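You operate a simulated robot arm through the tools that you are given. There is no shell and no other tool. Be economical: measure what you need, move in short steps, check, and stop when the job is done.

The job below is to be done with a simulated two-armed robot. You get a single attempt, and the scene is never put back.

TASK
Put the blue pipe spool on the top of the blue table. Then take the red plug from the top of the right tool cabinet and leave it on the top of the grey parts cart. Then put one of the bearings from the top of the left tool cabinet on top of the blue end block. Then take the DN 50 blank flange from the top tray of the red trolley and put it on top of the grey pipe spool on the top of the blue table. Then open the caps cabinet door, put the red cap on the middle shelf of the tall cabinet away on the shelf of the caps cabinet, then shut the door. The order counts. Set down upright: blue pipe spool.

Only the result counts: the job must be done as asked and must still hold three seconds after the hand-in. Knocking over, shifting, dropping, spilling or breaking anything else fails it. A push-on lid holds only when it is set on centred and level and pressed home; a screw cap is set on level and turned clockwise until tight.

THE ROBOT
Two 7-joint arms with fingered hands on one trunk, on a base that drives. Base frame: it is fixed to the floor where the robot stands at the start and does not move with it; the origin is under the middle of the robot, x ahead of it, y to its left, z up. Readings come in m, rad, newtons and seconds.
The left shoulder is at the start at [0.04, 0.147, 1.129], the right one opposite. With the tool pointing down near the work surface each hand reaches from about 0.3 to 0.72 m from the robot's upright axis, wherever it stands, measured 20 degrees to its own side. Places, roughly: bearing [1.25, 0.25, 1]; blank flange [2.5, 0.25, 0.75]; blue end block (8x8x3 cm) [1, -2.3, 0.9]; blue pipe spool (9x9x11 cm) [0.5, 0.2, 0.9]; caps cabinet door [4.5, 3.8, 0.5]; grey pipe spool (12x12x10 cm) [1.5, -2.3, 0.9]; red cap (9x9x4 cm) [4.7, 0.9, 0.9]; red plug (4x4x4 cm) [0.8, 0.3, 0.9]; shelf of the caps cabinet [4.8, 3.8, 0.5]; top of the blue table [1.2, -2.2, 0.8]; top of the grey parts cart [-3.8, -1.5, 0.8]. Payload 4 kg a hand.
The tool frame of a hand sits at the grasp point between the pads (the TCP): z along the fingers, y along the line on which they close. The tips reach 0.026 m beyond it. Largest opening 0.148 m; the body of the gripper starts 0.073 m behind the TCP. The gripper is a hand of 3 fingers: y runs from the thumb to the fingers, the wrist lies at [0, 0, -0.224] in the tool frame, and closing takes about 1.5 s.
Orientation is told as [roll, pitch, yaw] about the base's x, y, z axes, in that order, counted from this pose: with the fingers straight down and closing along the base's y, the tool's x points along the base's -x, its y along +y and its z along -z.

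THE INTERFACE
- The arms move only by the tool servo_tool. It takes "left_targets", "right_targets" or both (then of equal length, played together; a hand with none holds still); each is a list of rows, each a list of 6 numbers: the shift along the base's x, y, z in units of 40 mm (1.0 is 40 mm), then the turn, a rotation vector about the base's x, y, z in units of 8 degrees (1.0 is 8 degrees). In form: [[x, y, z, wx, wy, wz], ...]. A call has 1 to 20 rows; each row shifts and turns the commanded pose from where the row before left it. "left_hand" and "right_hand" are, for a hand that has rows, the finger opening in m, from 0 to 0.148, set as the call begins (left out, the last holds). A call with a number of a shift or a turn outside -1 to 1 is refused whole. Each row takes 0.2 s and may step no farther than 0.05 m and 0.15 rad from the row before; otherwise, or with a gripper value out of range, the whole call is refused. A pose out of reach is approached as far as the arm can. The call stops where the force on the tool passes 40 N (or 10 N more than at its start, if that is more) or the arm is blocked; 0.2 s more then pass. The fingers move at their own pace (about 0.108 m/s each) and stop on an object; they squeeze with about 22 N. The grip force told is the motor's: it shows also when the fingers shut on nothing. Time passes only in rows, and 0.2 s behind the last, so rows that do not move let the fingers close. It gives the time, the measured TCP pose, the force on the tool (base axes), the opening and the grip force at its end, in the units of the frame above (readings bear some noise), with the torque about the TCP (base axes, N m) and any sound that the robot's microphone picked up.
- Cameras (640 x 400 px; columns grow to the right, rows downward): "scene" is now at [0.1028, 0.0332, 1.3795]; the picture's right is [0.37, -0.93, 0.00], its down [-0.43, -0.17, -0.89] and it looks along [0.82, 0.33, -0.46] (base axes); focal length 247 px, centre (320, 200). "left" rides on the left gripper at [-0.068, -0.039, -0.09] in its tool frame; the picture's right is [0.50, -0.87, 0.00], its down [0.66, 0.38, -0.65] and it looks along [0.57, 0.33, 0.76] (tool axes); focal length 222 px, centre (320, 200). "right" rides on the right gripper at [0.068, -0.039, -0.09] in its tool frame; the picture's right is [0.50, 0.87, 0.00], its down [-0.66, 0.38, -0.65] and it looks along [-0.57, 0.33, 0.76] (tool axes); focal length 222 px, centre (320, 200). There is no depth. A picture from a camera that has moved, and an enlarged one, comes with that camera's place and axes in the base frame and with its lens. The place of the scene camera against the robot may be out by one fixed shift of up to 0.012 m in any direction.
- grab_frame(camera): a new picture of that camera. No time passes.
- raise_lower(by): slides the trunk up (or, below 0, down) by that many m; the arms and the scene camera ride with it, the base frame stays. It gives what a move gives, with no picture.
- base_move(legs): drives the robot by 1 to 6 legs, each [ahead, left, turn to the left] in m, m and rad, along the robot's own axes; the way and the turn of a leg run together, so that a leg with both is an arc; at most 1.5 m and 3.142 rad a leg. The arms and the cameras ride along, it lands a little off, and it stops where it bumps. It gives what a move gives.
- set_fingers(finger1, finger2, thumb_bend, hand): sets how far each is bent, from 0 (flat) to 100 (curled in); at 30 the hand is open as for a grip, at 70 the pads meet at the TCP. One left out holds its place. A second passes; each finger stops where it meets its share of the squeeze, and holds until it gets a number again. A gripper value or a shape takes the hand back. It gives what a move gives, with no picture; readings hold the bend of each and the force on the fingers (four entries, about 0 where the hand has none), thumb and palm.
- set_grasp(shape, hand): the hand has 3 fingers and takes this shape, open, in about a second: jaw (thumb against the fingers, like two jaws); tri (thumb and two fingers); tip (a fingertip pinch); poke (one finger out to press); point (the index stretched); flat (the hand flat); cup (the hand cupped); fist (a fist). The gripper value then closes the fingers along that shape, each until it touches; the sizes above hold for jaw. It gives what a move gives, with no picture.
- turn_head(pan, tilt): turns the head with the scene camera to pan (to the left, within 1.501 rad either way) and tilt (down, from -0.506 to 1.204), counted from straight ahead of the robot. It gives what a move gives.
- enlarge(camera, box): a new picture of the part [left, top, right, bottom] of that camera's present view, enlarged. No time passes.
- sign_off(): hands the job in; it is judged then, once.

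Work in short steps. Places have to be worked out from the pictures, the camera data and where the tool is seen: move nearer, look again, correct. Check each grasp and each placing, and mend what went wrong. You have 186 turns and 174 pictures in all, those below and enlarged ones among them. Open the grippers and draw the arms clear of the work before you hand the job in, unless the task says otherwise.

The tools are called as a command line: name --argument value ..., lists and objects as JSON in quotes. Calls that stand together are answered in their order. servo_tool: Moves the arms, as the interface text tells. Its arguments: {"type":"object","properties":{"left_targets":{"type":"array","items":{"type":"array","items":{"type":"number"}}},"left_hand":{"type":"number"},"right_targets":{"type":"array","items":{"type":"array","items":{"type":"number"}}},"right_hand":{"type":"number"}},"required":[]} The other tools are called the same way: raise_lower (by) slides the trunk up or down; set_grasp (shape, hand) gives the hand a shape; set_fingers (finger1, finger2, thumb_bend, hand) moves the fingers one by one; base_move (legs) drives the base; turn_head (pan, tilt) turns the head that bears the scene camera; grab_frame (camera) takes a picture; enlarge (camera, box) takes an enlarged picture of a part of a camera's view; sign_off () hands the job in.

At the start:

```text
t: 0.0
left_ee_pos: [0.3915, 0.4076, 1.2123]
left_tool_rot: [-0.001, -0.001, 0.0]
left_contact_force: [-0.4, 0.6, -0.2]
left_ft_torque: [0.01, 0.04, -0.01]
left_width: 0.1482
left_finger_force: 0.1
left_shape: jaw
left_bend: [30.0, 30.0, 30.0]
left_finger forces: [0.0, 0.0, 0.0, 0.0, 0.0, 0.1]
right_ee_pos: [0.3098, 0.0283, 1.2163]
right_tool_rot: [0.0, 0.001, 0.001]
right_contact_force: [-0.3, -0.1, -1.2]
right_ft_torque: [0.02, 0.02, -0.01]
right_width: 0.1477
right_finger_force: 0.1
right_shape: jaw
right_bend: [30.0, 30.0, 30.0]
right_finger forces: [0.1, 0.0, 0.0, 0.1, 0.1, 0.1]
trunk travel left (down, up): [-0.3, 0.206]
robot x, y, heading: [0.002, 0.0027, -0.001]
head pan, tilt: [0.38, 0.478]
```

scene: 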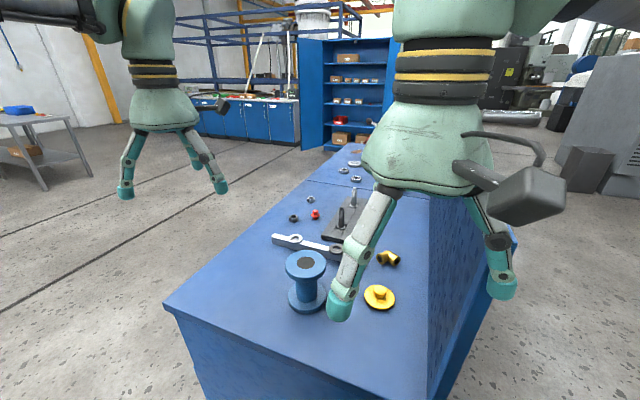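
right: 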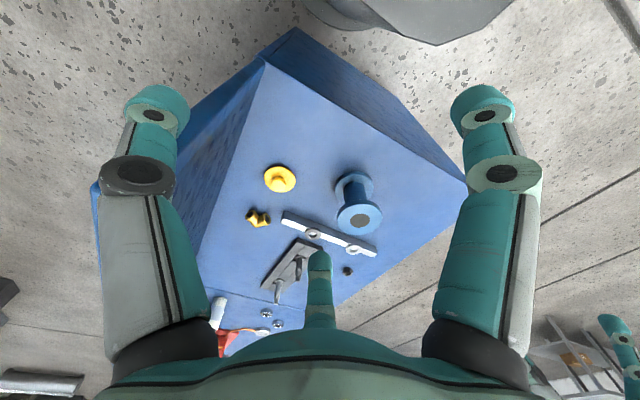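
left: 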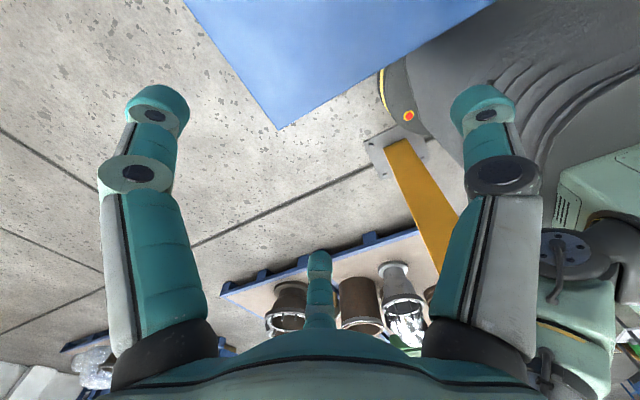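

The spool appears near (0.53, 0.24) on the near cabinet. I bring the left hand above it and look with both cameras.

servo_tool --left_targets '[[0.68, -0.8, 0, 0, 0, 0], [0.68, -0.8, 0, 0, 0, 0], [0.68, -0.8, 0, 0, 0, 0], [0.68, -0.8, 0, 0, 0, 0], [0.6, -0.8, 0, 0, 0, 0]]' --right_targets '[[-0.3, -1, 0, 0, 0, 0], [-0.3, -1, 0, 0, 0, 0], [0, -1, 0, 0, 0, 0], [0, -1, 0, 0, 0, 0], [0, -1, 0, 0, 0, 0]]'

grab_frame --camera "left"

grab_frame --camera "scene"

```text
t: 1.0
left_ee_pos: [0.4889, 0.2989, 1.2103]
left_tool_rot: [-0.003, 0.0, 0.003]
left_contact_force: [-0.2, -0.1, -0.8]
left_ft_torque: [0.02, -0.01, -0.04]
left_width: 0.1479
left_finger_force: 0.2
left_shape: jaw
left_bend: [30.0, 30.0, 30.0]
left_finger forces: [0.1, 0.1, 0.0, 0.0, 0.0, 0.0]
right_ee_pos: [0.2895, -0.1022, 1.217]
right_tool_rot: [0.005, -0.012, 0.038]
right_contact_force: [-0.6, 27.3, 3.6]
right_ft_torque: [-0.15, -0.21, 1.76]
right_width: 0.148
right_finger_force: 0.0
right_shape: jaw
right_bend: [30.0, 19.0, 30.0]
right_finger forces: [0.0, 25.1, 0.0, 0.0, 0.0, 0.1]
trunk travel left (down, up): [-0.3, 0.206]
robot x, y, heading: [0.0022, 0.0034, -0.001]
head pan, tilt: [0.38, 0.478]
stopped in row 4 (right hand): the force on the tool passed its limit at 62 N (the readings are from after the stop); the commanded pose is now the measured one
```

```text
170 pictures are left
camera left: at [0.5568, 0.2626, 1.3011], right [-0.5, -0.87, 0.0], down [-0.66, 0.38, 0.65], along [-0.57, 0.32, -0.76], focal length 222 px, centre (320, 200)
```

left: 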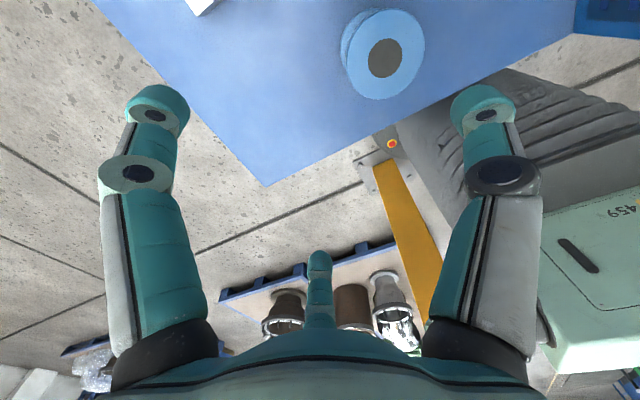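

```text
169 pictures are left
camera scene: at [0.1025, 0.0405, 1.3795], right [0.37, -0.93, 0.0], down [-0.43, -0.18, -0.89], along [0.82, 0.33, -0.46], focal length 247 px, centre (320, 200)
```

scene: 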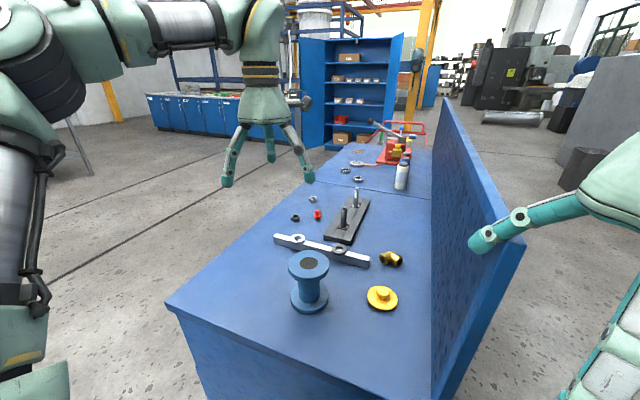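

The right fingertip touched a tall backboard at the cabinet's right side, so I back that hand off. Triangulating gives the spool's top flange centre at about (0.483, 0.219, 1.005). I move the left hand above it.

servo_tool --left_targets '[[-0.07, -1, 0, 0, 0, 0], [-0.07, -1, 0, 0, 0, 0], [0, 0, -1, 0, 0, 0], [0, 0, -1, 0, 0, 0], [0, 0, -1, 0, 0, 0]]' --right_targets '[[-0.5, 0.7, 0.3, 0, 0, 0], [-0.5, 0.5, 0.5, 0, 0, 0], [0, 0, 0.5, 0, 0, 0], [0, 0, 0, 0, 0, 0], [0, 0, 0, 0, 0, 0]]'

grab_frame --camera "left"

grab_frame --camera "scene"

```text
t: 2.2
left_ee_pos: [0.4834, 0.2229, 1.0922]
left_tool_rot: [0.001, 0.002, 0.005]
left_contact_force: [-0.8, 0.8, 0.0]
left_ft_torque: [-0.01, 0.02, -0.03]
left_width: 0.1478
left_finger_force: 0.1
left_shape: jaw
left_bend: [30.0, 30.0, 30.0]
left_finger forces: [0.0, 0.1, 0.1, 0.1, 0.0, 0.0]
left hand out of reach, approached as far as the arm can: row 2
right_ee_pos: [0.2495, -0.0626, 1.267]
right_tool_rot: [0.009, -0.007, 0.03]
right_contact_force: [0.3, -0.5, -0.3]
right_ft_torque: [0.01, -0.04, -0.01]
right_width: 0.1477
right_finger_force: 0.1
right_shape: jaw
right_bend: [30.0, 30.0, 30.0]
right_finger forces: [0.0, 0.0, 0.0, 0.0, 0.0, 0.0]
trunk travel left (down, up): [-0.3, 0.206]
robot x, y, heading: [-0.0004, 0.0041, 0.002]
head pan, tilt: [0.38, 0.478]
```

```text
168 pictures are left
camera left: at [0.5514, 0.186, 1.1812], right [-0.5, -0.87, 0.0], down [-0.66, 0.38, 0.66], along [-0.57, 0.33, -0.76], focal length 222 px, centre (320, 200)
```

left: 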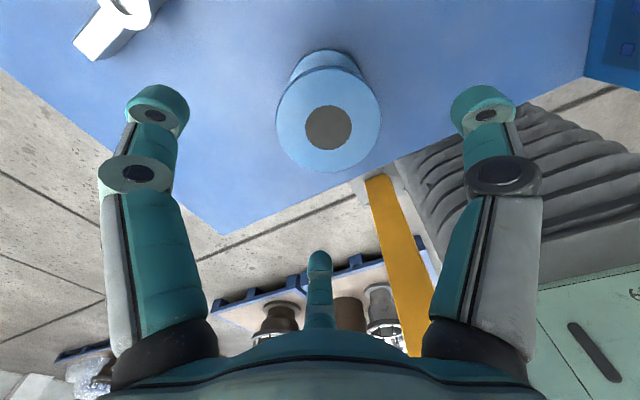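

```text
167 pictures are left
camera scene: at [0.1032, 0.0339, 1.3795], right [0.37, -0.93, 0.0], down [-0.43, -0.17, -0.89], along [0.82, 0.33, -0.46], focal length 247 px, centre (320, 200)
```

scene: 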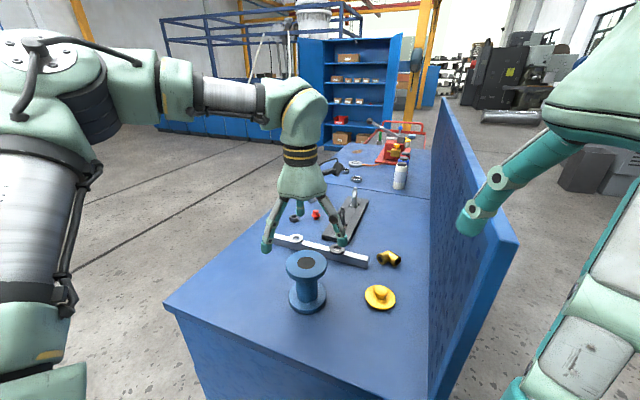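

The spool is confirmed at (0.482, 0.219), top about 1.0. I descend to TCP z≈0.995 and close on the top flange.

servo_tool --left_targets '[[0, -0.08, -0.8, 0, 0, 0], [0, 0, -0.8, 0, 0, 0], [0, 0, -0.8, 0, 0, 0], [0, 0, 0, 0, 0, 0]]'

servo_tool --left_targets '[[0, 0, 0, 0, 0, 0], [0, 0, 0, 0, 0, 0], [0, 0, 0, 0, 0, 0], [0, 0, 0, 0, 0, 0], [0, 0, 0, 0, 0, 0], [0, 0, 0, 0, 0, 0], [0, 0, 0, 0, 0, 0]]' --left_hand 0.05

grab_frame --camera "left"

```text
t: 3.2
left_ee_pos: [0.4833, 0.2174, 0.9964]
left_tool_rot: [0.002, 0.0, 0.002]
left_contact_force: [-0.4, 0.8, -0.5]
left_ft_torque: [0.02, -0.03, 0.0]
left_width: 0.1477
left_finger_force: 0.0
left_shape: jaw
left_bend: [30.0, 30.0, 30.0]
left_finger forces: [0.0, 0.1, 0.0, 0.1, 0.0, 0.0]
right_ee_pos: [0.2497, -0.0622, 1.2658]
right_tool_rot: [0.01, -0.007, 0.03]
right_contact_force: [0.7, -0.2, 0.4]
right_ft_torque: [-0.02, -0.02, 0.02]
right_width: 0.148
right_finger_force: 0.0
right_shape: jaw
right_bend: [30.0, 30.0, 30.0]
right_finger forces: [0.0, 0.1, 0.0, 0.1, 0.0, 0.0]
trunk travel left (down, up): [-0.3, 0.206]
robot x, y, heading: [0.0011, 0.0021, -0.004]
head pan, tilt: [0.38, 0.478]
```

```text
t: 4.8
left_ee_pos: [0.4845, 0.2184, 0.9971]
left_tool_rot: [0.003, 0.001, 0.003]
left_contact_force: [0.3, -0.1, -5.6]
left_ft_torque: [-0.07, -0.01, 0.0]
left_width: 0.0647
left_finger_force: 21.9
left_shape: jaw
left_bend: [80.0, 79.0, 72.0]
left_finger forces: [20.0, 23.6, 0.1, 0.1, 25.6, 0.1]
right_ee_pos: [0.2497, -0.0619, 1.2675]
right_tool_rot: [0.009, -0.006, 0.029]
right_contact_force: [-0.5, -0.2, 0.8]
right_ft_torque: [0.01, -0.03, -0.01]
right_width: 0.1481
right_finger_force: 0.1
right_shape: jaw
right_bend: [30.0, 30.0, 30.0]
right_finger forces: [0.0, 0.1, 0.0, 0.0, 0.0, 0.0]
trunk travel left (down, up): [-0.3, 0.206]
robot x, y, heading: [0.0009, 0.0006, 0.001]
head pan, tilt: [0.38, 0.478]
```

```text
166 pictures are left
camera left: at [0.5522, 0.18, 1.0853], right [-0.5, -0.87, 0.0], down [-0.65, 0.38, 0.66], along [-0.57, 0.33, -0.76], focal length 222 px, centre (320, 200)
```

left: 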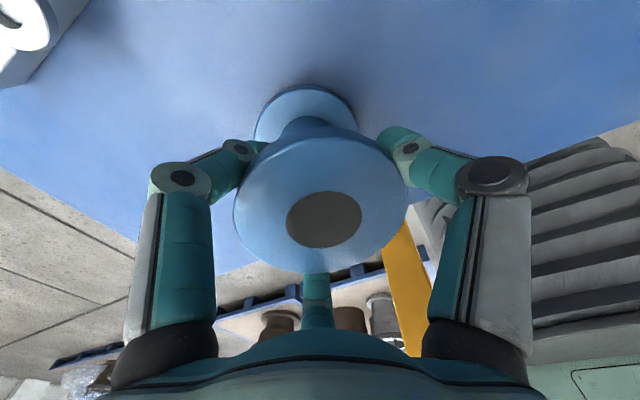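

Grip is firm (about 22 N) with tips tucked under the flange. I lift 0.12 m and check.

servo_tool --left_targets '[[0, 0, 0.5, 0, 0, 0], [0, 0, 0.7, 0, 0, 0], [0, 0, 0.7, 0, 0, 0], [0, 0, 0.7, 0, 0, 0], [0, 0, 0.6, 0, 0, 0]]'

grab_frame --camera "left"

turn_head --pan -1.3 --tilt 0.35

grab_frame --camera "scene"

```text
t: 6.0
left_ee_pos: [0.4865, 0.2184, 1.1251]
left_tool_rot: [0.002, 0.002, 0.0]
left_contact_force: [0.7, 0.2, -5.4]
left_ft_torque: [-0.07, -0.07, 0.01]
left_width: 0.0647
left_finger_force: 22.0
left_shape: jaw
left_bend: [80.0, 79.0, 72.0]
left_finger forces: [19.6, 23.7, 0.0, 0.0, 25.2, 0.0]
right_ee_pos: [0.2485, -0.0622, 1.2664]
right_tool_rot: [0.009, -0.007, 0.029]
right_contact_force: [-0.1, 0.5, -0.3]
right_ft_torque: [-0.01, 0.01, 0.0]
right_width: 0.1479
right_finger_force: 0.1
right_shape: jaw
right_bend: [30.0, 30.0, 30.0]
right_finger forces: [0.0, 0.0, 0.0, 0.0, 0.0, 0.0]
trunk travel left (down, up): [-0.3, 0.206]
robot x, y, heading: [-0.0001, 0.0001, 0.003]
head pan, tilt: [0.38, 0.478]
```

```text
165 pictures are left
camera left: at [0.5545, 0.1809, 1.2138], right [-0.5, -0.87, 0.0], down [-0.65, 0.38, 0.66], along [-0.57, 0.33, -0.76], focal length 222 px, centre (320, 200)
```

left: 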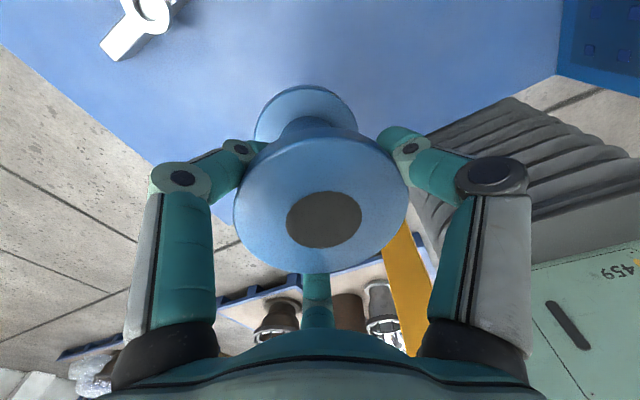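

```text
t: 7.7
left_ee_pos: [0.4867, 0.2198, 1.124]
left_tool_rot: [0.002, 0.001, 0.001]
left_contact_force: [0.7, 0.5, -5.6]
left_ft_torque: [-0.02, -0.05, 0.0]
left_width: 0.0647
left_finger_force: 21.5
left_shape: jaw
left_bend: [80.0, 79.0, 72.0]
left_finger forces: [19.6, 23.6, 0.0, 0.1, 25.3, 0.0]
right_ee_pos: [0.2497, -0.0631, 1.2661]
right_tool_rot: [0.008, -0.007, 0.03]
right_contact_force: [0.9, -0.2, -0.2]
right_ft_torque: [-0.01, -0.02, -0.03]
right_width: 0.1478
right_finger_force: 0.1
right_shape: jaw
right_bend: [30.0, 30.0, 30.0]
right_finger forces: [0.0, 0.0, 0.0, 0.0, 0.1, 0.0]
trunk travel left (down, up): [-0.3, 0.206]
robot x, y, heading: [-0.0034, 0.0016, 0.005]
head pan, tilt: [-1.3, 0.351]
```

```text
164 pictures are left
camera scene: at [0.0437, -0.0899, 1.3913], right [-0.96, -0.27, 0.0], down [-0.09, 0.33, -0.94], along [0.25, -0.9, -0.34], focal length 247 px, centre (320, 200)
```

scene: 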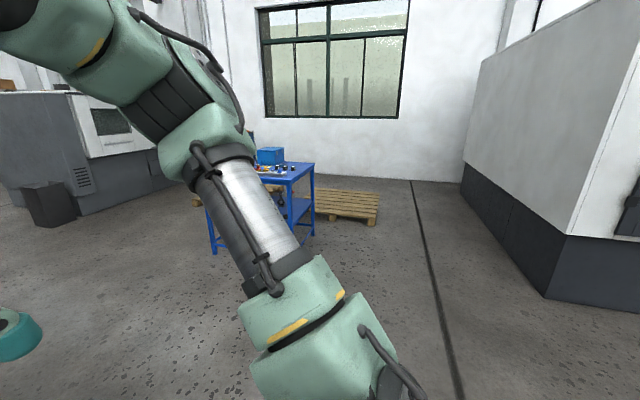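

The spool hangs securely. I back off from the cabinet, turn right 90° and drive to the blue table's side of the hall, then look.

base_move --legs '[[-0.4, 0, 0], [0, 0, -1.57], [1.0, 0, 0]]'

turn_head --pan 0.5 --tilt 0.35

grab_frame --camera "scene"

```text
t: 9.2
left_ee_pos: [0.4463, 0.1043, 1.1229]
left_tool_rot: [0.011, 0.004, -0.22]
left_contact_force: [1.1, -1.5, -7.3]
left_ft_torque: [0.05, 0.03, 0.0]
left_width: 0.0643
left_finger_force: 22.1
left_shape: jaw
left_bend: [80.0, 79.0, 72.0]
left_finger forces: [20.1, 24.9, 0.1, 0.0, 26.3, 0.0]
right_ee_pos: [0.1536, -0.1202, 1.2653]
right_tool_rot: [0.015, -0.002, -0.193]
right_contact_force: [0.4, -0.6, -0.6]
right_ft_torque: [0.1, 0.08, 0.01]
right_width: 0.148
right_finger_force: 0.0
right_shape: jaw
right_bend: [30.0, 30.0, 30.0]
right_finger forces: [0.0, 0.1, 0.0, 0.0, 0.0, 0.1]
trunk travel left (down, up): [-0.3, 0.206]
robot x, y, heading: [-0.0788, 0.0025, -0.216]
head pan, tilt: [-1.3, 0.351]
stopped in leg 1: the robot was blocked; the commanded pose is now the measured one
```

```text
t: 11.0
left_ee_pos: [0.4388, 0.1131, 1.1275]
left_tool_rot: [0.004, -0.004, -0.216]
left_contact_force: [-0.3, -0.2, -6.0]
left_ft_torque: [-0.04, -0.03, 0.01]
left_width: 0.0641
left_finger_force: 21.7
left_shape: jaw
left_bend: [80.0, 79.0, 72.0]
left_finger forces: [20.0, 24.9, 0.0, 0.0, 26.0, 0.0]
right_ee_pos: [0.1442, -0.1089, 1.2688]
right_tool_rot: [0.009, -0.01, -0.193]
right_contact_force: [0.5, 0.2, -0.2]
right_ft_torque: [-0.01, -0.01, -0.01]
right_width: 0.1482
right_finger_force: 0.1
right_shape: jaw
right_bend: [30.0, 30.0, 30.0]
right_finger forces: [0.0, 0.1, 0.1, 0.0, 0.0, 0.1]
trunk travel left (down, up): [-0.3, 0.206]
robot x, y, heading: [-0.0799, 0.0054, -0.218]
head pan, tilt: [0.499, 0.351]
```

```text
163 pictures are left
camera scene: at [0.0289, 0.0253, 1.3913], right [0.28, -0.96, 0.0], down [-0.33, -0.1, -0.94], along [0.9, 0.26, -0.34], focal length 247 px, centre (320, 200)
```

scene: 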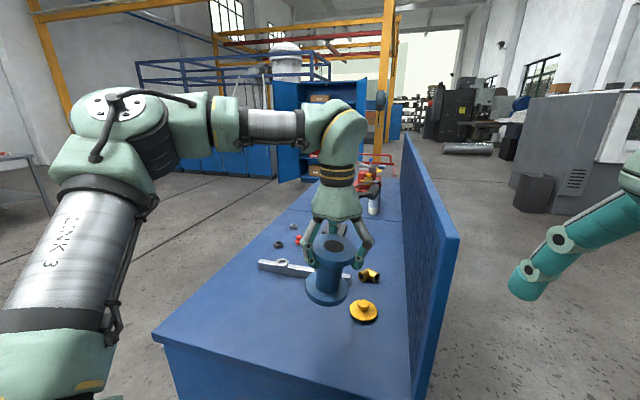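

The base is blocked behind-left by a yellow post (about (-0.3, 0.25)), and a backboard about 1.24 m high runs along y≈-0.06. I'll raise the trunk and the hand so the spool clears the board, then strafe right.

raise_lower --by 0.2

servo_tool --left_targets '[[-0.4, 0, 0.6, 0, 0, 0], [-0.4, 0, 0.6, 0, 0, 0], [-0.4, 0, 0.6, 0, 0, 0], [-0.4, 0, 0.6, 0, 0, 0]]'

grab_frame --camera "scene"

grab_frame --camera "right"

```text
t: 13.2
left_ee_pos: [0.4387, 0.1136, 1.3264]
left_tool_rot: [0.003, -0.004, -0.215]
left_contact_force: [-0.4, -0.2, -5.5]
left_ft_torque: [-0.05, -0.03, 0.02]
left_width: 0.0642
left_finger_force: 22.1
left_shape: jaw
left_bend: [80.0, 79.0, 72.0]
left_finger forces: [19.7, 24.8, 0.0, 0.1, 25.8, 0.0]
right_ee_pos: [0.1451, -0.1094, 1.4684]
right_tool_rot: [0.009, -0.01, -0.194]
right_contact_force: [0.4, 0.4, -0.4]
right_ft_torque: [-0.01, 0.0, 0.03]
right_width: 0.1476
right_finger_force: 0.2
right_shape: jaw
right_bend: [30.0, 30.0, 30.0]
right_finger forces: [0.0, 0.1, 0.1, 0.0, 0.0, 0.0]
trunk travel left (down, up): [-0.5, 0.006]
robot x, y, heading: [-0.0773, 0.0015, -0.215]
head pan, tilt: [0.499, 0.351]
```

```text
t: 14.2
left_ee_pos: [0.3738, 0.1127, 1.4244]
left_tool_rot: [0.004, -0.004, -0.215]
left_contact_force: [0.0, 0.2, -5.7]
left_ft_torque: [-0.06, 0.01, -0.01]
left_width: 0.0642
left_finger_force: 22.0
left_shape: jaw
left_bend: [80.0, 79.0, 72.0]
left_finger forces: [19.7, 24.9, 0.0, 0.0, 25.8, 0.1]
right_ee_pos: [0.1446, -0.1098, 1.4681]
right_tool_rot: [0.01, -0.01, -0.191]
right_contact_force: [0.2, 0.2, -0.2]
right_ft_torque: [-0.03, 0.03, 0.0]
right_width: 0.1478
right_finger_force: 0.2
right_shape: jaw
right_bend: [30.0, 30.0, 30.0]
right_finger forces: [0.0, 0.0, 0.0, 0.0, 0.0, 0.0]
trunk travel left (down, up): [-0.5, 0.006]
robot x, y, heading: [-0.0782, 0.0073, -0.218]
head pan, tilt: [0.499, 0.351]
```

```text
162 pictures are left
camera scene: at [0.028, 0.0251, 1.5914], right [0.28, -0.96, 0.0], down [-0.33, -0.1, -0.94], along [0.9, 0.26, -0.34], focal length 247 px, centre (320, 200)
```

scene: 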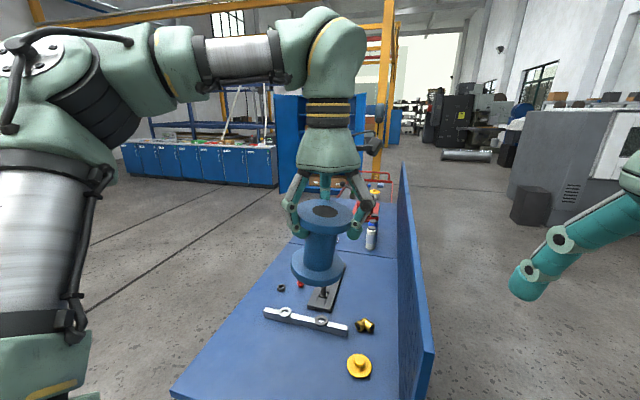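

```text
161 pictures are left
camera right: at [0.0698, -0.1371, 1.5567], right [-0.32, 0.95, 0.0], down [0.71, 0.24, 0.66], along [0.63, 0.22, -0.75], focal length 222 px, centre (320, 200)
```

right: 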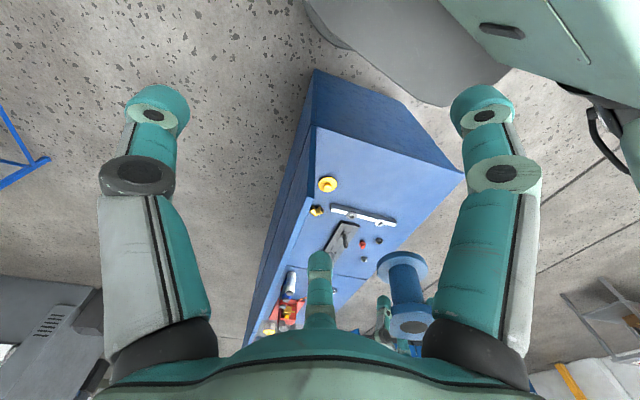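

The board's top corner is confirmed at about (0.35, -0.07, 1.24), and the spool bottom is now at about 1.32. I strafe right over it, then turn towards -y.

base_move --legs '[[0, -1.0, 0], [0, 0, -1.35]]'

turn_head --pan 0.4 --tilt 0.4

grab_frame --camera "scene"

```text
t: 22.6
left_ee_pos: [-0.063, -1.3687, 1.4231]
left_tool_rot: [0.004, -0.002, -1.544]
left_contact_force: [-0.6, -0.1, -5.6]
left_ft_torque: [-0.03, 0.08, 0.0]
left_width: 0.0641
left_finger_force: 21.4
left_shape: jaw
left_bend: [80.0, 79.0, 72.0]
left_finger forces: [19.4, 24.2, 0.1, 0.0, 25.0, 0.0]
right_ee_pos: [-0.3341, -1.1995, 1.4696]
right_tool_rot: [0.008, -0.01, -1.518]
right_contact_force: [0.3, 0.2, -0.5]
right_ft_torque: [0.0, 0.01, 0.01]
right_width: 0.1479
right_finger_force: 0.0
right_shape: jaw
right_bend: [30.0, 30.0, 30.0]
right_finger forces: [0.0, 0.0, 0.0, 0.0, 0.0, 0.1]
trunk travel left (down, up): [-0.5, 0.006]
robot x, y, heading: [-0.2788, -0.9557, -1.545]
head pan, tilt: [0.499, 0.351]
```

```text
t: 23.3
left_ee_pos: [-0.0627, -1.3695, 1.4231]
left_tool_rot: [0.004, -0.004, -1.546]
left_contact_force: [0.1, 0.0, -5.6]
left_ft_torque: [0.02, 0.05, 0.0]
left_width: 0.0641
left_finger_force: 21.9
left_shape: jaw
left_bend: [80.0, 79.0, 72.0]
left_finger forces: [19.4, 24.2, 0.0, 0.0, 24.9, 0.0]
right_ee_pos: [-0.3346, -1.2009, 1.4677]
right_tool_rot: [0.008, -0.011, -1.519]
right_contact_force: [-0.3, -0.3, 0.4]
right_ft_torque: [0.02, -0.01, -0.01]
right_width: 0.1478
right_finger_force: 0.0
right_shape: jaw
right_bend: [30.0, 30.0, 30.0]
right_finger forces: [0.0, 0.1, 0.0, 0.1, 0.0, 0.0]
trunk travel left (down, up): [-0.5, 0.006]
robot x, y, heading: [-0.2776, -0.9557, -1.546]
head pan, tilt: [0.4, 0.4]
```

```text
160 pictures are left
camera scene: at [-0.2408, -1.0628, 1.5868], right [-0.91, -0.41, 0.0], down [-0.16, 0.35, -0.92], along [0.38, -0.84, -0.39], focal length 247 px, centre (320, 200)
```

scene: 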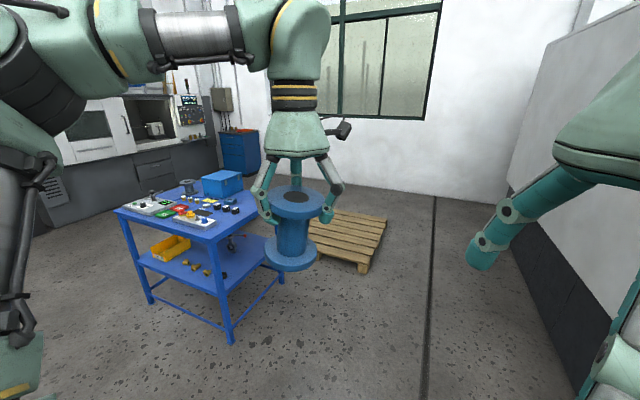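

The table's near edge is at y≈-1.95, x from about 0.84 to 1.84. I strafe left to x≈0.95 and look at the table top.

base_move --legs '[[0, 1.2, 0], [0.2, 0, -0.025]]'

turn_head --pan -0.1 --tilt 0.6

grab_frame --camera "scene"

grab_frame --camera "right"

```text
t: 30.6
left_ee_pos: [1.1563, -1.5162, 1.4258]
left_tool_rot: [0.005, -0.007, -1.542]
left_contact_force: [-1.1, 0.2, -4.3]
left_ft_torque: [-0.03, 0.02, 0.0]
left_width: 0.0637
left_finger_force: 21.9
left_shape: jaw
left_bend: [80.0, 79.0, 72.0]
left_finger forces: [19.4, 24.1, 0.0, 0.0, 25.0, 0.1]
right_ee_pos: [0.8844, -1.3489, 1.4695]
right_tool_rot: [0.01, -0.016, -1.519]
right_contact_force: [0.5, 1.1, 0.6]
right_ft_torque: [-0.04, 0.0, -0.01]
right_width: 0.1477
right_finger_force: 0.0
right_shape: jaw
right_bend: [30.0, 30.0, 30.0]
right_finger forces: [0.0, 0.1, 0.0, 0.0, 0.0, 0.1]
trunk travel left (down, up): [-0.5, 0.006]
robot x, y, heading: [0.9423, -1.1109, -1.543]
head pan, tilt: [0.4, 0.4]
```

```text
t: 31.6
left_ee_pos: [1.1572, -1.5237, 1.4229]
left_tool_rot: [0.002, -0.001, -1.543]
left_contact_force: [-0.3, 0.0, -5.1]
left_ft_torque: [-0.04, 0.03, 0.01]
left_width: 0.064
left_finger_force: 21.9
left_shape: jaw
left_bend: [80.0, 79.0, 72.0]
left_finger forces: [19.5, 24.1, 0.0, 0.0, 25.0, 0.0]
right_ee_pos: [0.8844, -1.3543, 1.4683]
right_tool_rot: [0.01, -0.007, -1.519]
right_contact_force: [0.6, 0.3, -0.2]
right_ft_torque: [0.0, 0.02, 0.01]
right_width: 0.148
right_finger_force: 0.0
right_shape: jaw
right_bend: [30.0, 30.0, 30.0]
right_finger forces: [0.1, 0.1, 0.0, 0.1, 0.1, 0.0]
trunk travel left (down, up): [-0.5, 0.006]
robot x, y, heading: [0.9427, -1.1056, -1.542]
head pan, tilt: [-0.099, 0.6]
```

```text
159 pictures are left
camera scene: at [0.9331, -1.2213, 1.5685], right [-1.0, 0.07, 0.0], down [0.04, 0.56, -0.82], along [-0.06, -0.82, -0.57], focal length 247 px, centre (320, 200)
```

scene: 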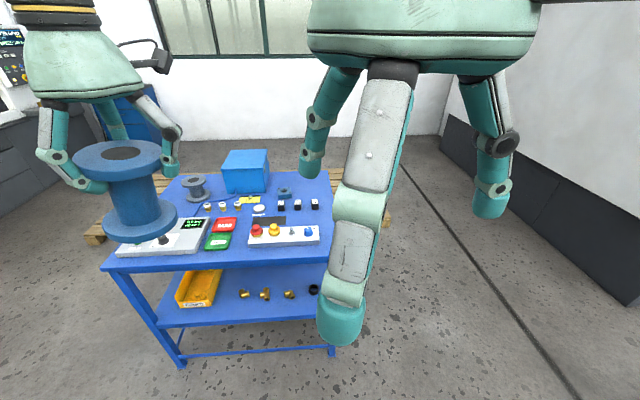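

```text
158 pictures are left
camera right: at [0.8418, -1.2908, 1.5565], right [0.84, 0.54, 0.0], down [0.41, -0.63, 0.66], along [0.36, -0.56, -0.75], focal length 222 px, centre (320, 200)
```

right: 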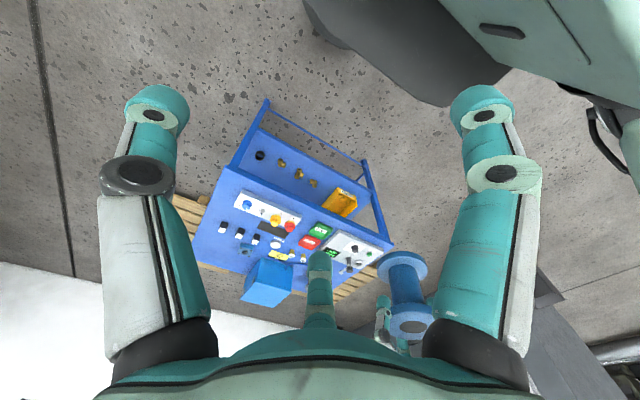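

The table is crowded, but the rear right corner (around x≈0.88, y≈-2.48, beyond the end block) seems free. I drive to the table's right end, facing +x, and look from there.

base_move --legs '[[0, -0.68, 0], [1.3, 0, 0], [0, 0, 1.54]]'

turn_head --pan 0.0 --tilt 0.75

grab_frame --camera "scene"

grab_frame --camera "right"

```text
t: 45.3
left_ee_pos: [0.7224, -2.2174, 1.4244]
left_tool_rot: [0.004, -0.003, 0.038]
left_contact_force: [0.3, -0.1, -5.4]
left_ft_torque: [-0.03, 0.0, 0.03]
left_width: 0.064
left_finger_force: 21.8
left_shape: jaw
left_bend: [80.0, 79.0, 72.0]
left_finger forces: [19.2, 23.5, 0.0, 0.1, 24.5, 0.1]
right_ee_pos: [0.5571, -2.4904, 1.4681]
right_tool_rot: [0.009, -0.011, 0.062]
right_contact_force: [-0.7, 0.7, -0.6]
right_ft_torque: [0.0, -0.02, 0.0]
right_width: 0.1476
right_finger_force: 0.2
right_shape: jaw
right_bend: [30.0, 30.0, 30.0]
right_finger forces: [0.0, 0.1, 0.0, 0.0, 0.0, 0.0]
trunk travel left (down, up): [-0.5, 0.006]
robot x, y, heading: [0.3124, -2.4384, 0.042]
head pan, tilt: [-0.099, 0.6]
```

```text
t: 46.0
left_ee_pos: [0.722, -2.2158, 1.4237]
left_tool_rot: [0.003, -0.005, 0.039]
left_contact_force: [0.3, -0.2, -5.6]
left_ft_torque: [-0.05, -0.01, -0.01]
left_width: 0.0639
left_finger_force: 21.6
left_shape: jaw
left_bend: [80.0, 79.0, 72.0]
left_finger forces: [19.1, 23.6, 0.0, 0.1, 24.6, 0.0]
right_ee_pos: [0.5576, -2.4904, 1.4684]
right_tool_rot: [0.008, -0.01, 0.063]
right_contact_force: [0.0, -0.6, 0.2]
right_ft_torque: [0.02, -0.02, -0.01]
right_width: 0.1479
right_finger_force: 0.0
right_shape: jaw
right_bend: [30.0, 30.0, 30.0]
right_finger forces: [0.0, 0.0, 0.1, 0.0, 0.1, 0.1]
trunk travel left (down, up): [-0.5, 0.006]
robot x, y, heading: [0.3128, -2.4368, 0.04]
head pan, tilt: [0.0, 0.75]
```

```text
157 pictures are left
camera scene: at [0.4136, -2.4329, 1.5557], right [0.04, -1.0, 0.0], down [-0.68, -0.03, -0.73], along [0.73, 0.03, -0.68], focal length 247 px, centre (320, 200)
```

scene: 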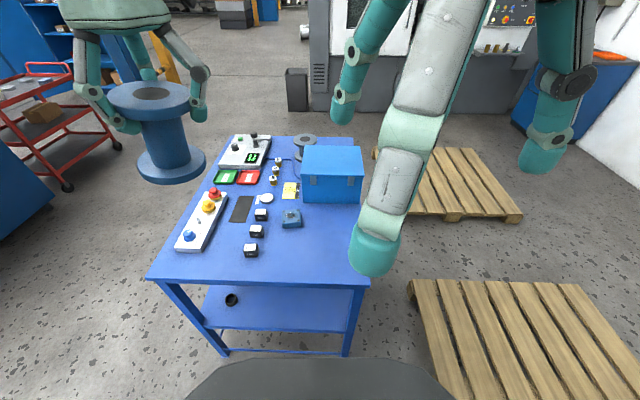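

```text
156 pictures are left
camera right: at [0.492, -2.5357, 1.5567], right [-0.55, 0.83, 0.0], down [0.62, 0.41, 0.66], along [0.55, 0.37, -0.75], focal length 222 px, centre (320, 200)
```

right: 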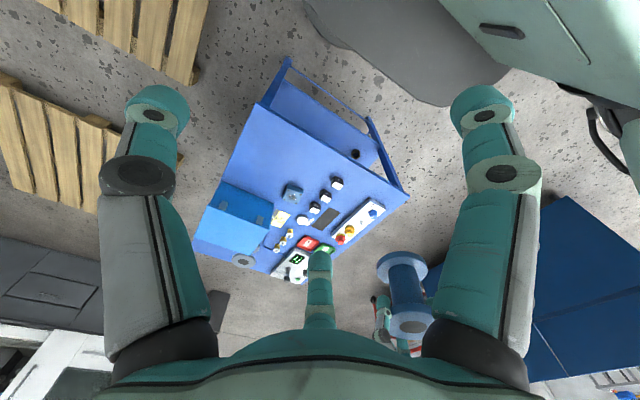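

Table height works out to ≈0.85 and the free spot is around (0.89, -2.45). I move the spool above it, with the right hand moved aside, then lower the trunk.

servo_tool --left_targets '[[0.6, -0.84, 0, 0, 0, 0], [0.6, -0.84, 0, 0, 0, 0], [0.6, -0.84, 0, 0, 0, 0], [0.6, -0.84, 0, 0, 0, 0], [0.6, -0.84, 0, 0, 0, 0], [0.6, -0.84, 0, 0, 0, 0], [0.6, -0.82, 0, 0, 0, 0]]' --right_targets '[[0, -0.9, 0, 0, 0, 0], [0, -0.9, 0, 0, 0, 0], [0, -0.9, 0, 0, 0, 0], [0, -0.9, 0, 0, 0, 0], [0, -0.9, 0, 0, 0, 0], [0, -0.5, 0, 0, 0, 0], [0, 0, 0, 0, 0, 0]]'

raise_lower --by -0.2

grab_frame --camera "scene"

grab_frame --camera "left"

```text
t: 47.6
left_ee_pos: [0.7463, -2.2385, 1.4125]
left_tool_rot: [0.001, -0.004, 0.038]
left_contact_force: [-0.3, 0.4, -5.9]
left_ft_torque: [-0.1, -0.06, 0.05]
left_width: 0.0635
left_finger_force: 22.3
left_shape: jaw
left_bend: [80.0, 80.0, 72.0]
left_finger forces: [19.6, 24.4, 0.0, 0.1, 25.6, 0.1]
left hand out of reach, approached as far as the arm can: row 1, 2, 3, 4, 5, 6, 7
right_ee_pos: [0.5563, -2.6911, 1.4706]
right_tool_rot: [0.007, -0.012, 0.064]
right_contact_force: [0.4, 0.4, -0.1]
right_ft_torque: [-0.02, -0.01, 0.01]
right_width: 0.1478
right_finger_force: 0.0
right_shape: jaw
right_bend: [30.0, 30.0, 30.0]
right_finger forces: [0.0, 0.0, 0.0, 0.0, 0.1, 0.0]
trunk travel left (down, up): [-0.5, 0.006]
robot x, y, heading: [0.3124, -2.4333, 0.035]
head pan, tilt: [0.0, 0.75]
```

```text
t: 49.7
left_ee_pos: [0.7468, -2.2387, 1.2122]
left_tool_rot: [0.002, -0.003, 0.038]
left_contact_force: [0.4, -0.8, -5.5]
left_ft_torque: [-0.06, -0.04, 0.01]
left_width: 0.064
left_finger_force: 22.6
left_shape: jaw
left_bend: [80.0, 80.0, 72.0]
left_finger forces: [19.6, 24.5, 0.0, 0.1, 25.5, 0.1]
right_ee_pos: [0.5559, -2.6915, 1.2691]
right_tool_rot: [0.008, -0.011, 0.063]
right_contact_force: [0.5, 0.3, 0.6]
right_ft_torque: [0.0, -0.01, 0.02]
right_width: 0.148
right_finger_force: 0.1
right_shape: jaw
right_bend: [30.0, 30.0, 30.0]
right_finger forces: [0.1, 0.1, 0.0, 0.1, 0.0, 0.0]
trunk travel left (down, up): [-0.3, 0.206]
robot x, y, heading: [0.3128, -2.4341, 0.041]
head pan, tilt: [0.0, 0.75]
```

```text
155 pictures are left
camera scene: at [0.4134, -2.433, 1.3556], right [0.04, -1.0, 0.0], down [-0.68, -0.03, -0.73], along [0.73, 0.03, -0.68], focal length 247 px, centre (320, 200)
```

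scene: 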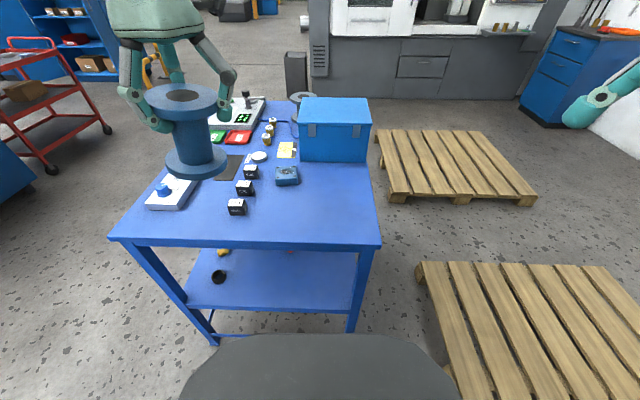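

```text
154 pictures are left
camera left: at [0.8157, -2.2746, 1.3018], right [-0.47, -0.88, 0.0], down [-0.67, 0.35, 0.65], along [-0.58, 0.31, -0.76], focal length 222 px, centre (320, 200)
```

left: 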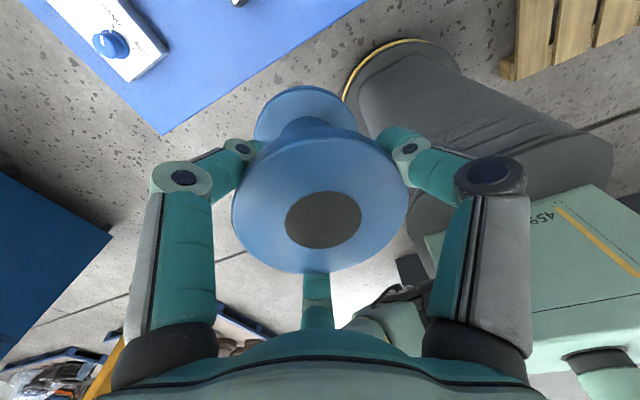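

At that height the arm was near its limit; lower reaches further. I lower 0.08 m, then move to the spot (0.89, -2.45).

servo_tool --left_targets '[[0, -0.3, -1, 0, 0, 0], [0, -0.5, -0.9, 0, 0, 0], [0.5, -0.75, 0, 0, 0, 0], [0.6, -0.75, 0, 0, 0, 0], [0.6, -0.75, 0, 0, 0, 0], [0.6, -0.75, 0, 0, 0, 0], [0.6, -0.75, 0, 0, 0, 0], [0.7, -0.75, 0, 0, 0, 0]]'

grab_frame --camera "scene"

grab_frame --camera "left"

```text
t: 51.5
left_ee_pos: [0.7464, -2.2711, 1.135]
left_tool_rot: [-0.002, -0.004, 0.042]
left_contact_force: [0.6, 0.2, -5.2]
left_ft_torque: [-0.07, -0.04, 0.0]
left_width: 0.0634
left_finger_force: 22.4
left_shape: jaw
left_bend: [80.0, 80.0, 72.0]
left_finger forces: [19.5, 24.4, 0.0, 0.1, 25.4, 0.0]
left hand out of reach, approached as far as the arm can: row 3, 4, 5, 6, 7, 8
right_ee_pos: [0.5578, -2.6916, 1.2689]
right_tool_rot: [0.008, -0.011, 0.064]
right_contact_force: [0.3, 0.7, 0.2]
right_ft_torque: [0.02, 0.0, -0.02]
right_width: 0.1481
right_finger_force: 0.1
right_shape: jaw
right_bend: [30.0, 30.0, 30.0]
right_finger forces: [0.0, 0.0, 0.1, 0.0, 0.0, 0.0]
trunk travel left (down, up): [-0.3, 0.206]
robot x, y, heading: [0.3108, -2.4365, 0.039]
head pan, tilt: [0.0, 0.75]
```

```text
153 pictures are left
camera scene: at [0.4138, -2.4329, 1.3556], right [0.04, -1.0, 0.0], down [-0.68, -0.03, -0.73], along [0.73, 0.03, -0.68], focal length 247 px, centre (320, 200)
```

scene: 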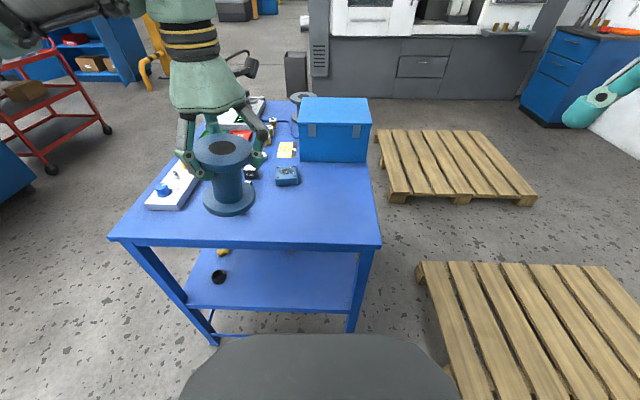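

```text
152 pictures are left
camera left: at [0.8156, -2.3059, 1.2239], right [-0.46, -0.89, 0.0], down [-0.67, 0.35, 0.65], along [-0.58, 0.3, -0.76], focal length 222 px, centre (320, 200)
```

left: 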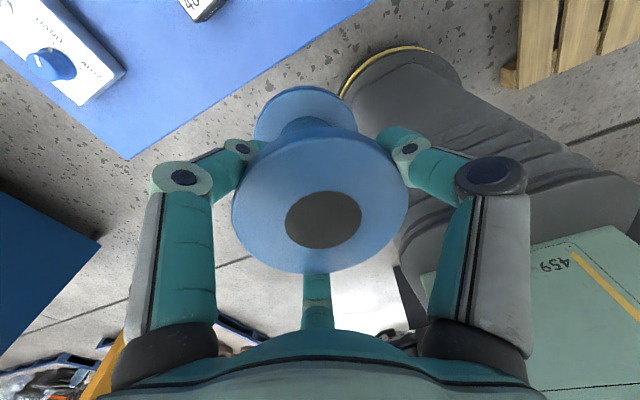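

The left arm can't come that far toward the robot's centreline, so I rotate the base right by 0.43 rad so the spot lies to the left hand's natural side.

base_move --legs '[[0, 0, -0.43]]'

servo_tool --left_targets '[[0, 0, 0, 0, 0, 0]]'

```text
t: 53.2
left_ee_pos: [0.7756, -2.4675, 1.1341]
left_tool_rot: [-0.002, -0.003, -0.392]
left_contact_force: [0.1, -0.3, -4.9]
left_ft_torque: [-0.05, 0.01, -0.01]
left_width: 0.0637
left_finger_force: 21.6
left_shape: jaw
left_bend: [80.0, 80.0, 72.0]
left_finger forces: [19.3, 24.2, 0.0, 0.0, 25.3, 0.0]
right_ee_pos: [0.4263, -2.7702, 1.2694]
right_tool_rot: [0.009, -0.01, -0.368]
right_contact_force: [-0.8, -0.8, 0.6]
right_ft_torque: [0.02, -0.02, -0.03]
right_width: 0.1479
right_finger_force: 0.2
right_shape: jaw
right_bend: [30.0, 30.0, 30.0]
right_finger forces: [0.0, 0.0, 0.0, 0.1, 0.0, 0.1]
trunk travel left (down, up): [-0.3, 0.206]
robot x, y, heading: [0.3098, -2.4377, -0.395]
head pan, tilt: [0.0, 0.75]
```

```text
t: 53.6
left_ee_pos: [0.7755, -2.4681, 1.1324]
left_tool_rot: [0.001, -0.002, -0.393]
left_contact_force: [-1.0, 0.0, -5.8]
left_ft_torque: [-0.05, 0.0, 0.0]
left_width: 0.0639
left_finger_force: 21.7
left_shape: jaw
left_bend: [80.0, 80.0, 72.0]
left_finger forces: [19.4, 24.2, 0.0, 0.1, 25.2, 0.0]
right_ee_pos: [0.4265, -2.7697, 1.2703]
right_tool_rot: [0.006, -0.01, -0.371]
right_contact_force: [1.4, -0.1, 0.8]
right_ft_torque: [0.02, -0.03, -0.02]
right_width: 0.1481
right_finger_force: 0.0
right_shape: jaw
right_bend: [30.0, 30.0, 30.0]
right_finger forces: [0.0, 0.0, 0.0, 0.0, 0.0, 0.0]
trunk travel left (down, up): [-0.3, 0.206]
robot x, y, heading: [0.3123, -2.4351, -0.396]
head pan, tilt: [0.0, 0.75]
```

Now I extend to (0.89, -2.45) and lower to z≈1.03, then check.

servo_tool --left_targets '[[0.7, 0.12, 0, 0, 0, 0], [0.7, 0.12, 0, 0, 0, 0], [0.7, 0.12, 0, 0, 0, 0], [0.78, 0.12, 0, 0, 0, 0], [0, 0, -0.9, 0, 0, 0], [0, 0, -0.9, 0, 0, 0], [0, 0, -0.7, 0, 0, 0]]'

turn_head --pan 0.4 --tilt 0.75

grab_frame --camera "scene"

grab_frame --camera "left"

```text
t: 55.2
left_ee_pos: [0.8865, -2.4427, 1.0323]
left_tool_rot: [-0.002, -0.004, -0.39]
left_contact_force: [-0.6, -0.3, -6.0]
left_ft_torque: [-0.05, 0.02, -0.02]
left_width: 0.0638
left_finger_force: 21.9
left_shape: jaw
left_bend: [80.0, 80.0, 72.0]
left_finger forces: [19.2, 23.8, 0.1, 0.0, 24.9, 0.0]
left hand out of reach, approached as far as the arm can: row 3, 4
right_ee_pos: [0.4265, -2.7718, 1.2692]
right_tool_rot: [0.009, -0.011, -0.371]
right_contact_force: [0.5, -0.5, -0.3]
right_ft_torque: [0.02, 0.0, 0.01]
right_width: 0.1477
right_finger_force: 0.0
right_shape: jaw
right_bend: [30.0, 30.0, 30.0]
right_finger forces: [0.0, 0.1, 0.0, 0.0, 0.1, 0.0]
trunk travel left (down, up): [-0.3, 0.206]
robot x, y, heading: [0.3094, -2.4351, -0.396]
head pan, tilt: [0.0, 0.75]
```

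```text
t: 56.1
left_ee_pos: [0.8854, -2.4436, 1.033]
left_tool_rot: [-0.003, -0.003, -0.394]
left_contact_force: [-0.4, 0.6, -4.9]
left_ft_torque: [-0.05, -0.01, -0.02]
left_width: 0.0635
left_finger_force: 22.3
left_shape: jaw
left_bend: [80.0, 80.0, 72.0]
left_finger forces: [19.2, 23.7, 0.0, 0.0, 24.8, 0.0]
right_ee_pos: [0.4259, -2.7708, 1.2685]
right_tool_rot: [0.009, -0.011, -0.369]
right_contact_force: [0.9, -0.6, -0.5]
right_ft_torque: [-0.03, -0.01, 0.02]
right_width: 0.1479
right_finger_force: 0.1
right_shape: jaw
right_bend: [30.0, 30.0, 30.0]
right_finger forces: [0.0, 0.0, 0.1, 0.0, 0.0, 0.0]
trunk travel left (down, up): [-0.3, 0.206]
robot x, y, heading: [0.3082, -2.4343, -0.394]
head pan, tilt: [0.4, 0.75]
```

```text
151 pictures are left
camera scene: at [0.4122, -2.4446, 1.3556], right [0.0, -1.0, 0.0], down [-0.68, 0.0, -0.73], along [0.73, 0.0, -0.68], focal length 247 px, centre (320, 200)
```

scene: 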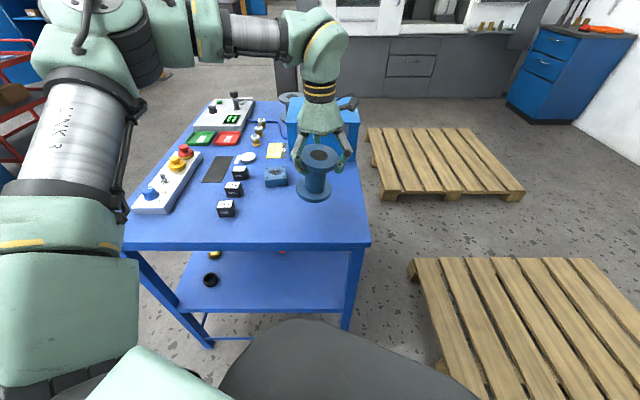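

```text
150 pictures are left
camera left: at [0.9342, -2.5029, 1.1227], right [-0.79, -0.61, 0.0], down [-0.46, 0.6, 0.65], along [-0.4, 0.52, -0.76], focal length 222 px, centre (320, 200)
```

left: 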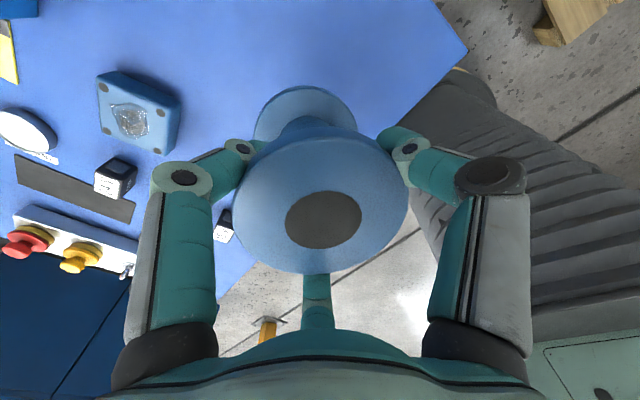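

The spot is clear and the block's location agrees with a table height of 0.85. I lower the spool close to the table.

servo_tool --left_targets '[[0, 0, -0.6, 0, 0, 0], [0, 0, -0.6, 0, 0, 0], [0, 0, -0.5, 0, 0, 0], [0, 0, -0.15, 0, 0, 0], [0, 0, 0, 0, 0, 0]]'

servo_tool --left_targets '[[0, 0, -0.08, 0, 0, 0], [0, 0, 0, 0, 0, 0]]'

servo_tool --left_targets '[[0, 0, -0.08, 0, 0, 0], [0, 0, 0, 0, 0, 0]]'

grab_frame --camera "scene"

```text
t: 57.3
left_ee_pos: [0.8852, -2.4406, 0.9577]
left_tool_rot: [0.0, -0.004, -0.393]
left_contact_force: [-0.6, 0.6, -5.6]
left_ft_torque: [-0.08, 0.02, 0.02]
left_width: 0.0634
left_finger_force: 21.4
left_shape: jaw
left_bend: [80.0, 80.0, 72.0]
left_finger forces: [19.1, 23.8, 0.0, 0.0, 24.9, 0.1]
right_ee_pos: [0.4262, -2.7706, 1.2697]
right_tool_rot: [0.008, -0.011, -0.369]
right_contact_force: [0.2, -0.3, -0.4]
right_ft_torque: [-0.02, 0.03, 0.0]
right_width: 0.1477
right_finger_force: 0.0
right_shape: jaw
right_bend: [30.0, 30.0, 30.0]
right_finger forces: [0.0, 0.1, 0.1, 0.1, 0.0, 0.0]
trunk travel left (down, up): [-0.3, 0.206]
robot x, y, heading: [0.3126, -2.4348, -0.4]
head pan, tilt: [0.4, 0.75]
```

```text
t: 57.9
left_ee_pos: [0.8844, -2.4409, 0.955]
left_tool_rot: [-0.001, -0.002, -0.392]
left_contact_force: [0.1, 0.0, -4.8]
left_ft_torque: [-0.1, -0.01, -0.01]
left_width: 0.0634
left_finger_force: 22.0
left_shape: jaw
left_bend: [80.0, 80.0, 72.0]
left_finger forces: [19.1, 23.8, 0.0, 0.0, 24.9, 0.0]
right_ee_pos: [0.4269, -2.7707, 1.2702]
right_tool_rot: [0.009, -0.011, -0.37]
right_contact_force: [-0.6, 0.7, 0.6]
right_ft_torque: [-0.01, -0.01, 0.0]
right_width: 0.1479
right_finger_force: 0.1
right_shape: jaw
right_bend: [30.0, 30.0, 30.0]
right_finger forces: [0.0, 0.0, 0.0, 0.0, 0.0, 0.0]
trunk travel left (down, up): [-0.3, 0.206]
robot x, y, heading: [0.3129, -2.4411, -0.401]
head pan, tilt: [0.4, 0.75]
```

```text
t: 58.5
left_ee_pos: [0.8854, -2.4406, 0.952]
left_tool_rot: [-0.003, -0.006, -0.392]
left_contact_force: [0.3, 1.5, -0.9]
left_ft_torque: [-0.07, 0.0, -0.06]
left_width: 0.0634
left_finger_force: 22.0
left_shape: jaw
left_bend: [80.0, 80.0, 72.0]
left_finger forces: [19.0, 23.8, 0.0, 0.0, 23.7, 0.0]
right_ee_pos: [0.4269, -2.7697, 1.2687]
right_tool_rot: [0.009, -0.011, -0.37]
right_contact_force: [0.1, 0.2, 0.9]
right_ft_torque: [-0.05, -0.04, 0.01]
right_width: 0.148
right_finger_force: 0.0
right_shape: jaw
right_bend: [30.0, 30.0, 30.0]
right_finger forces: [0.0, 0.0, 0.0, 0.1, 0.0, 0.1]
trunk travel left (down, up): [-0.3, 0.206]
robot x, y, heading: [0.3126, -2.4365, -0.394]
head pan, tilt: [0.4, 0.75]
```

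```text
149 pictures are left
camera scene: at [0.4117, -2.4443, 1.3557], right [0.0, -1.0, 0.0], down [-0.68, 0.0, -0.73], along [0.73, 0.0, -0.68], focal length 247 px, centre (320, 200)
```

scene: 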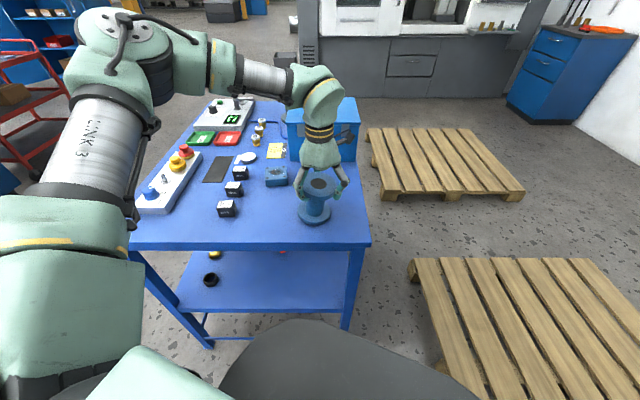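

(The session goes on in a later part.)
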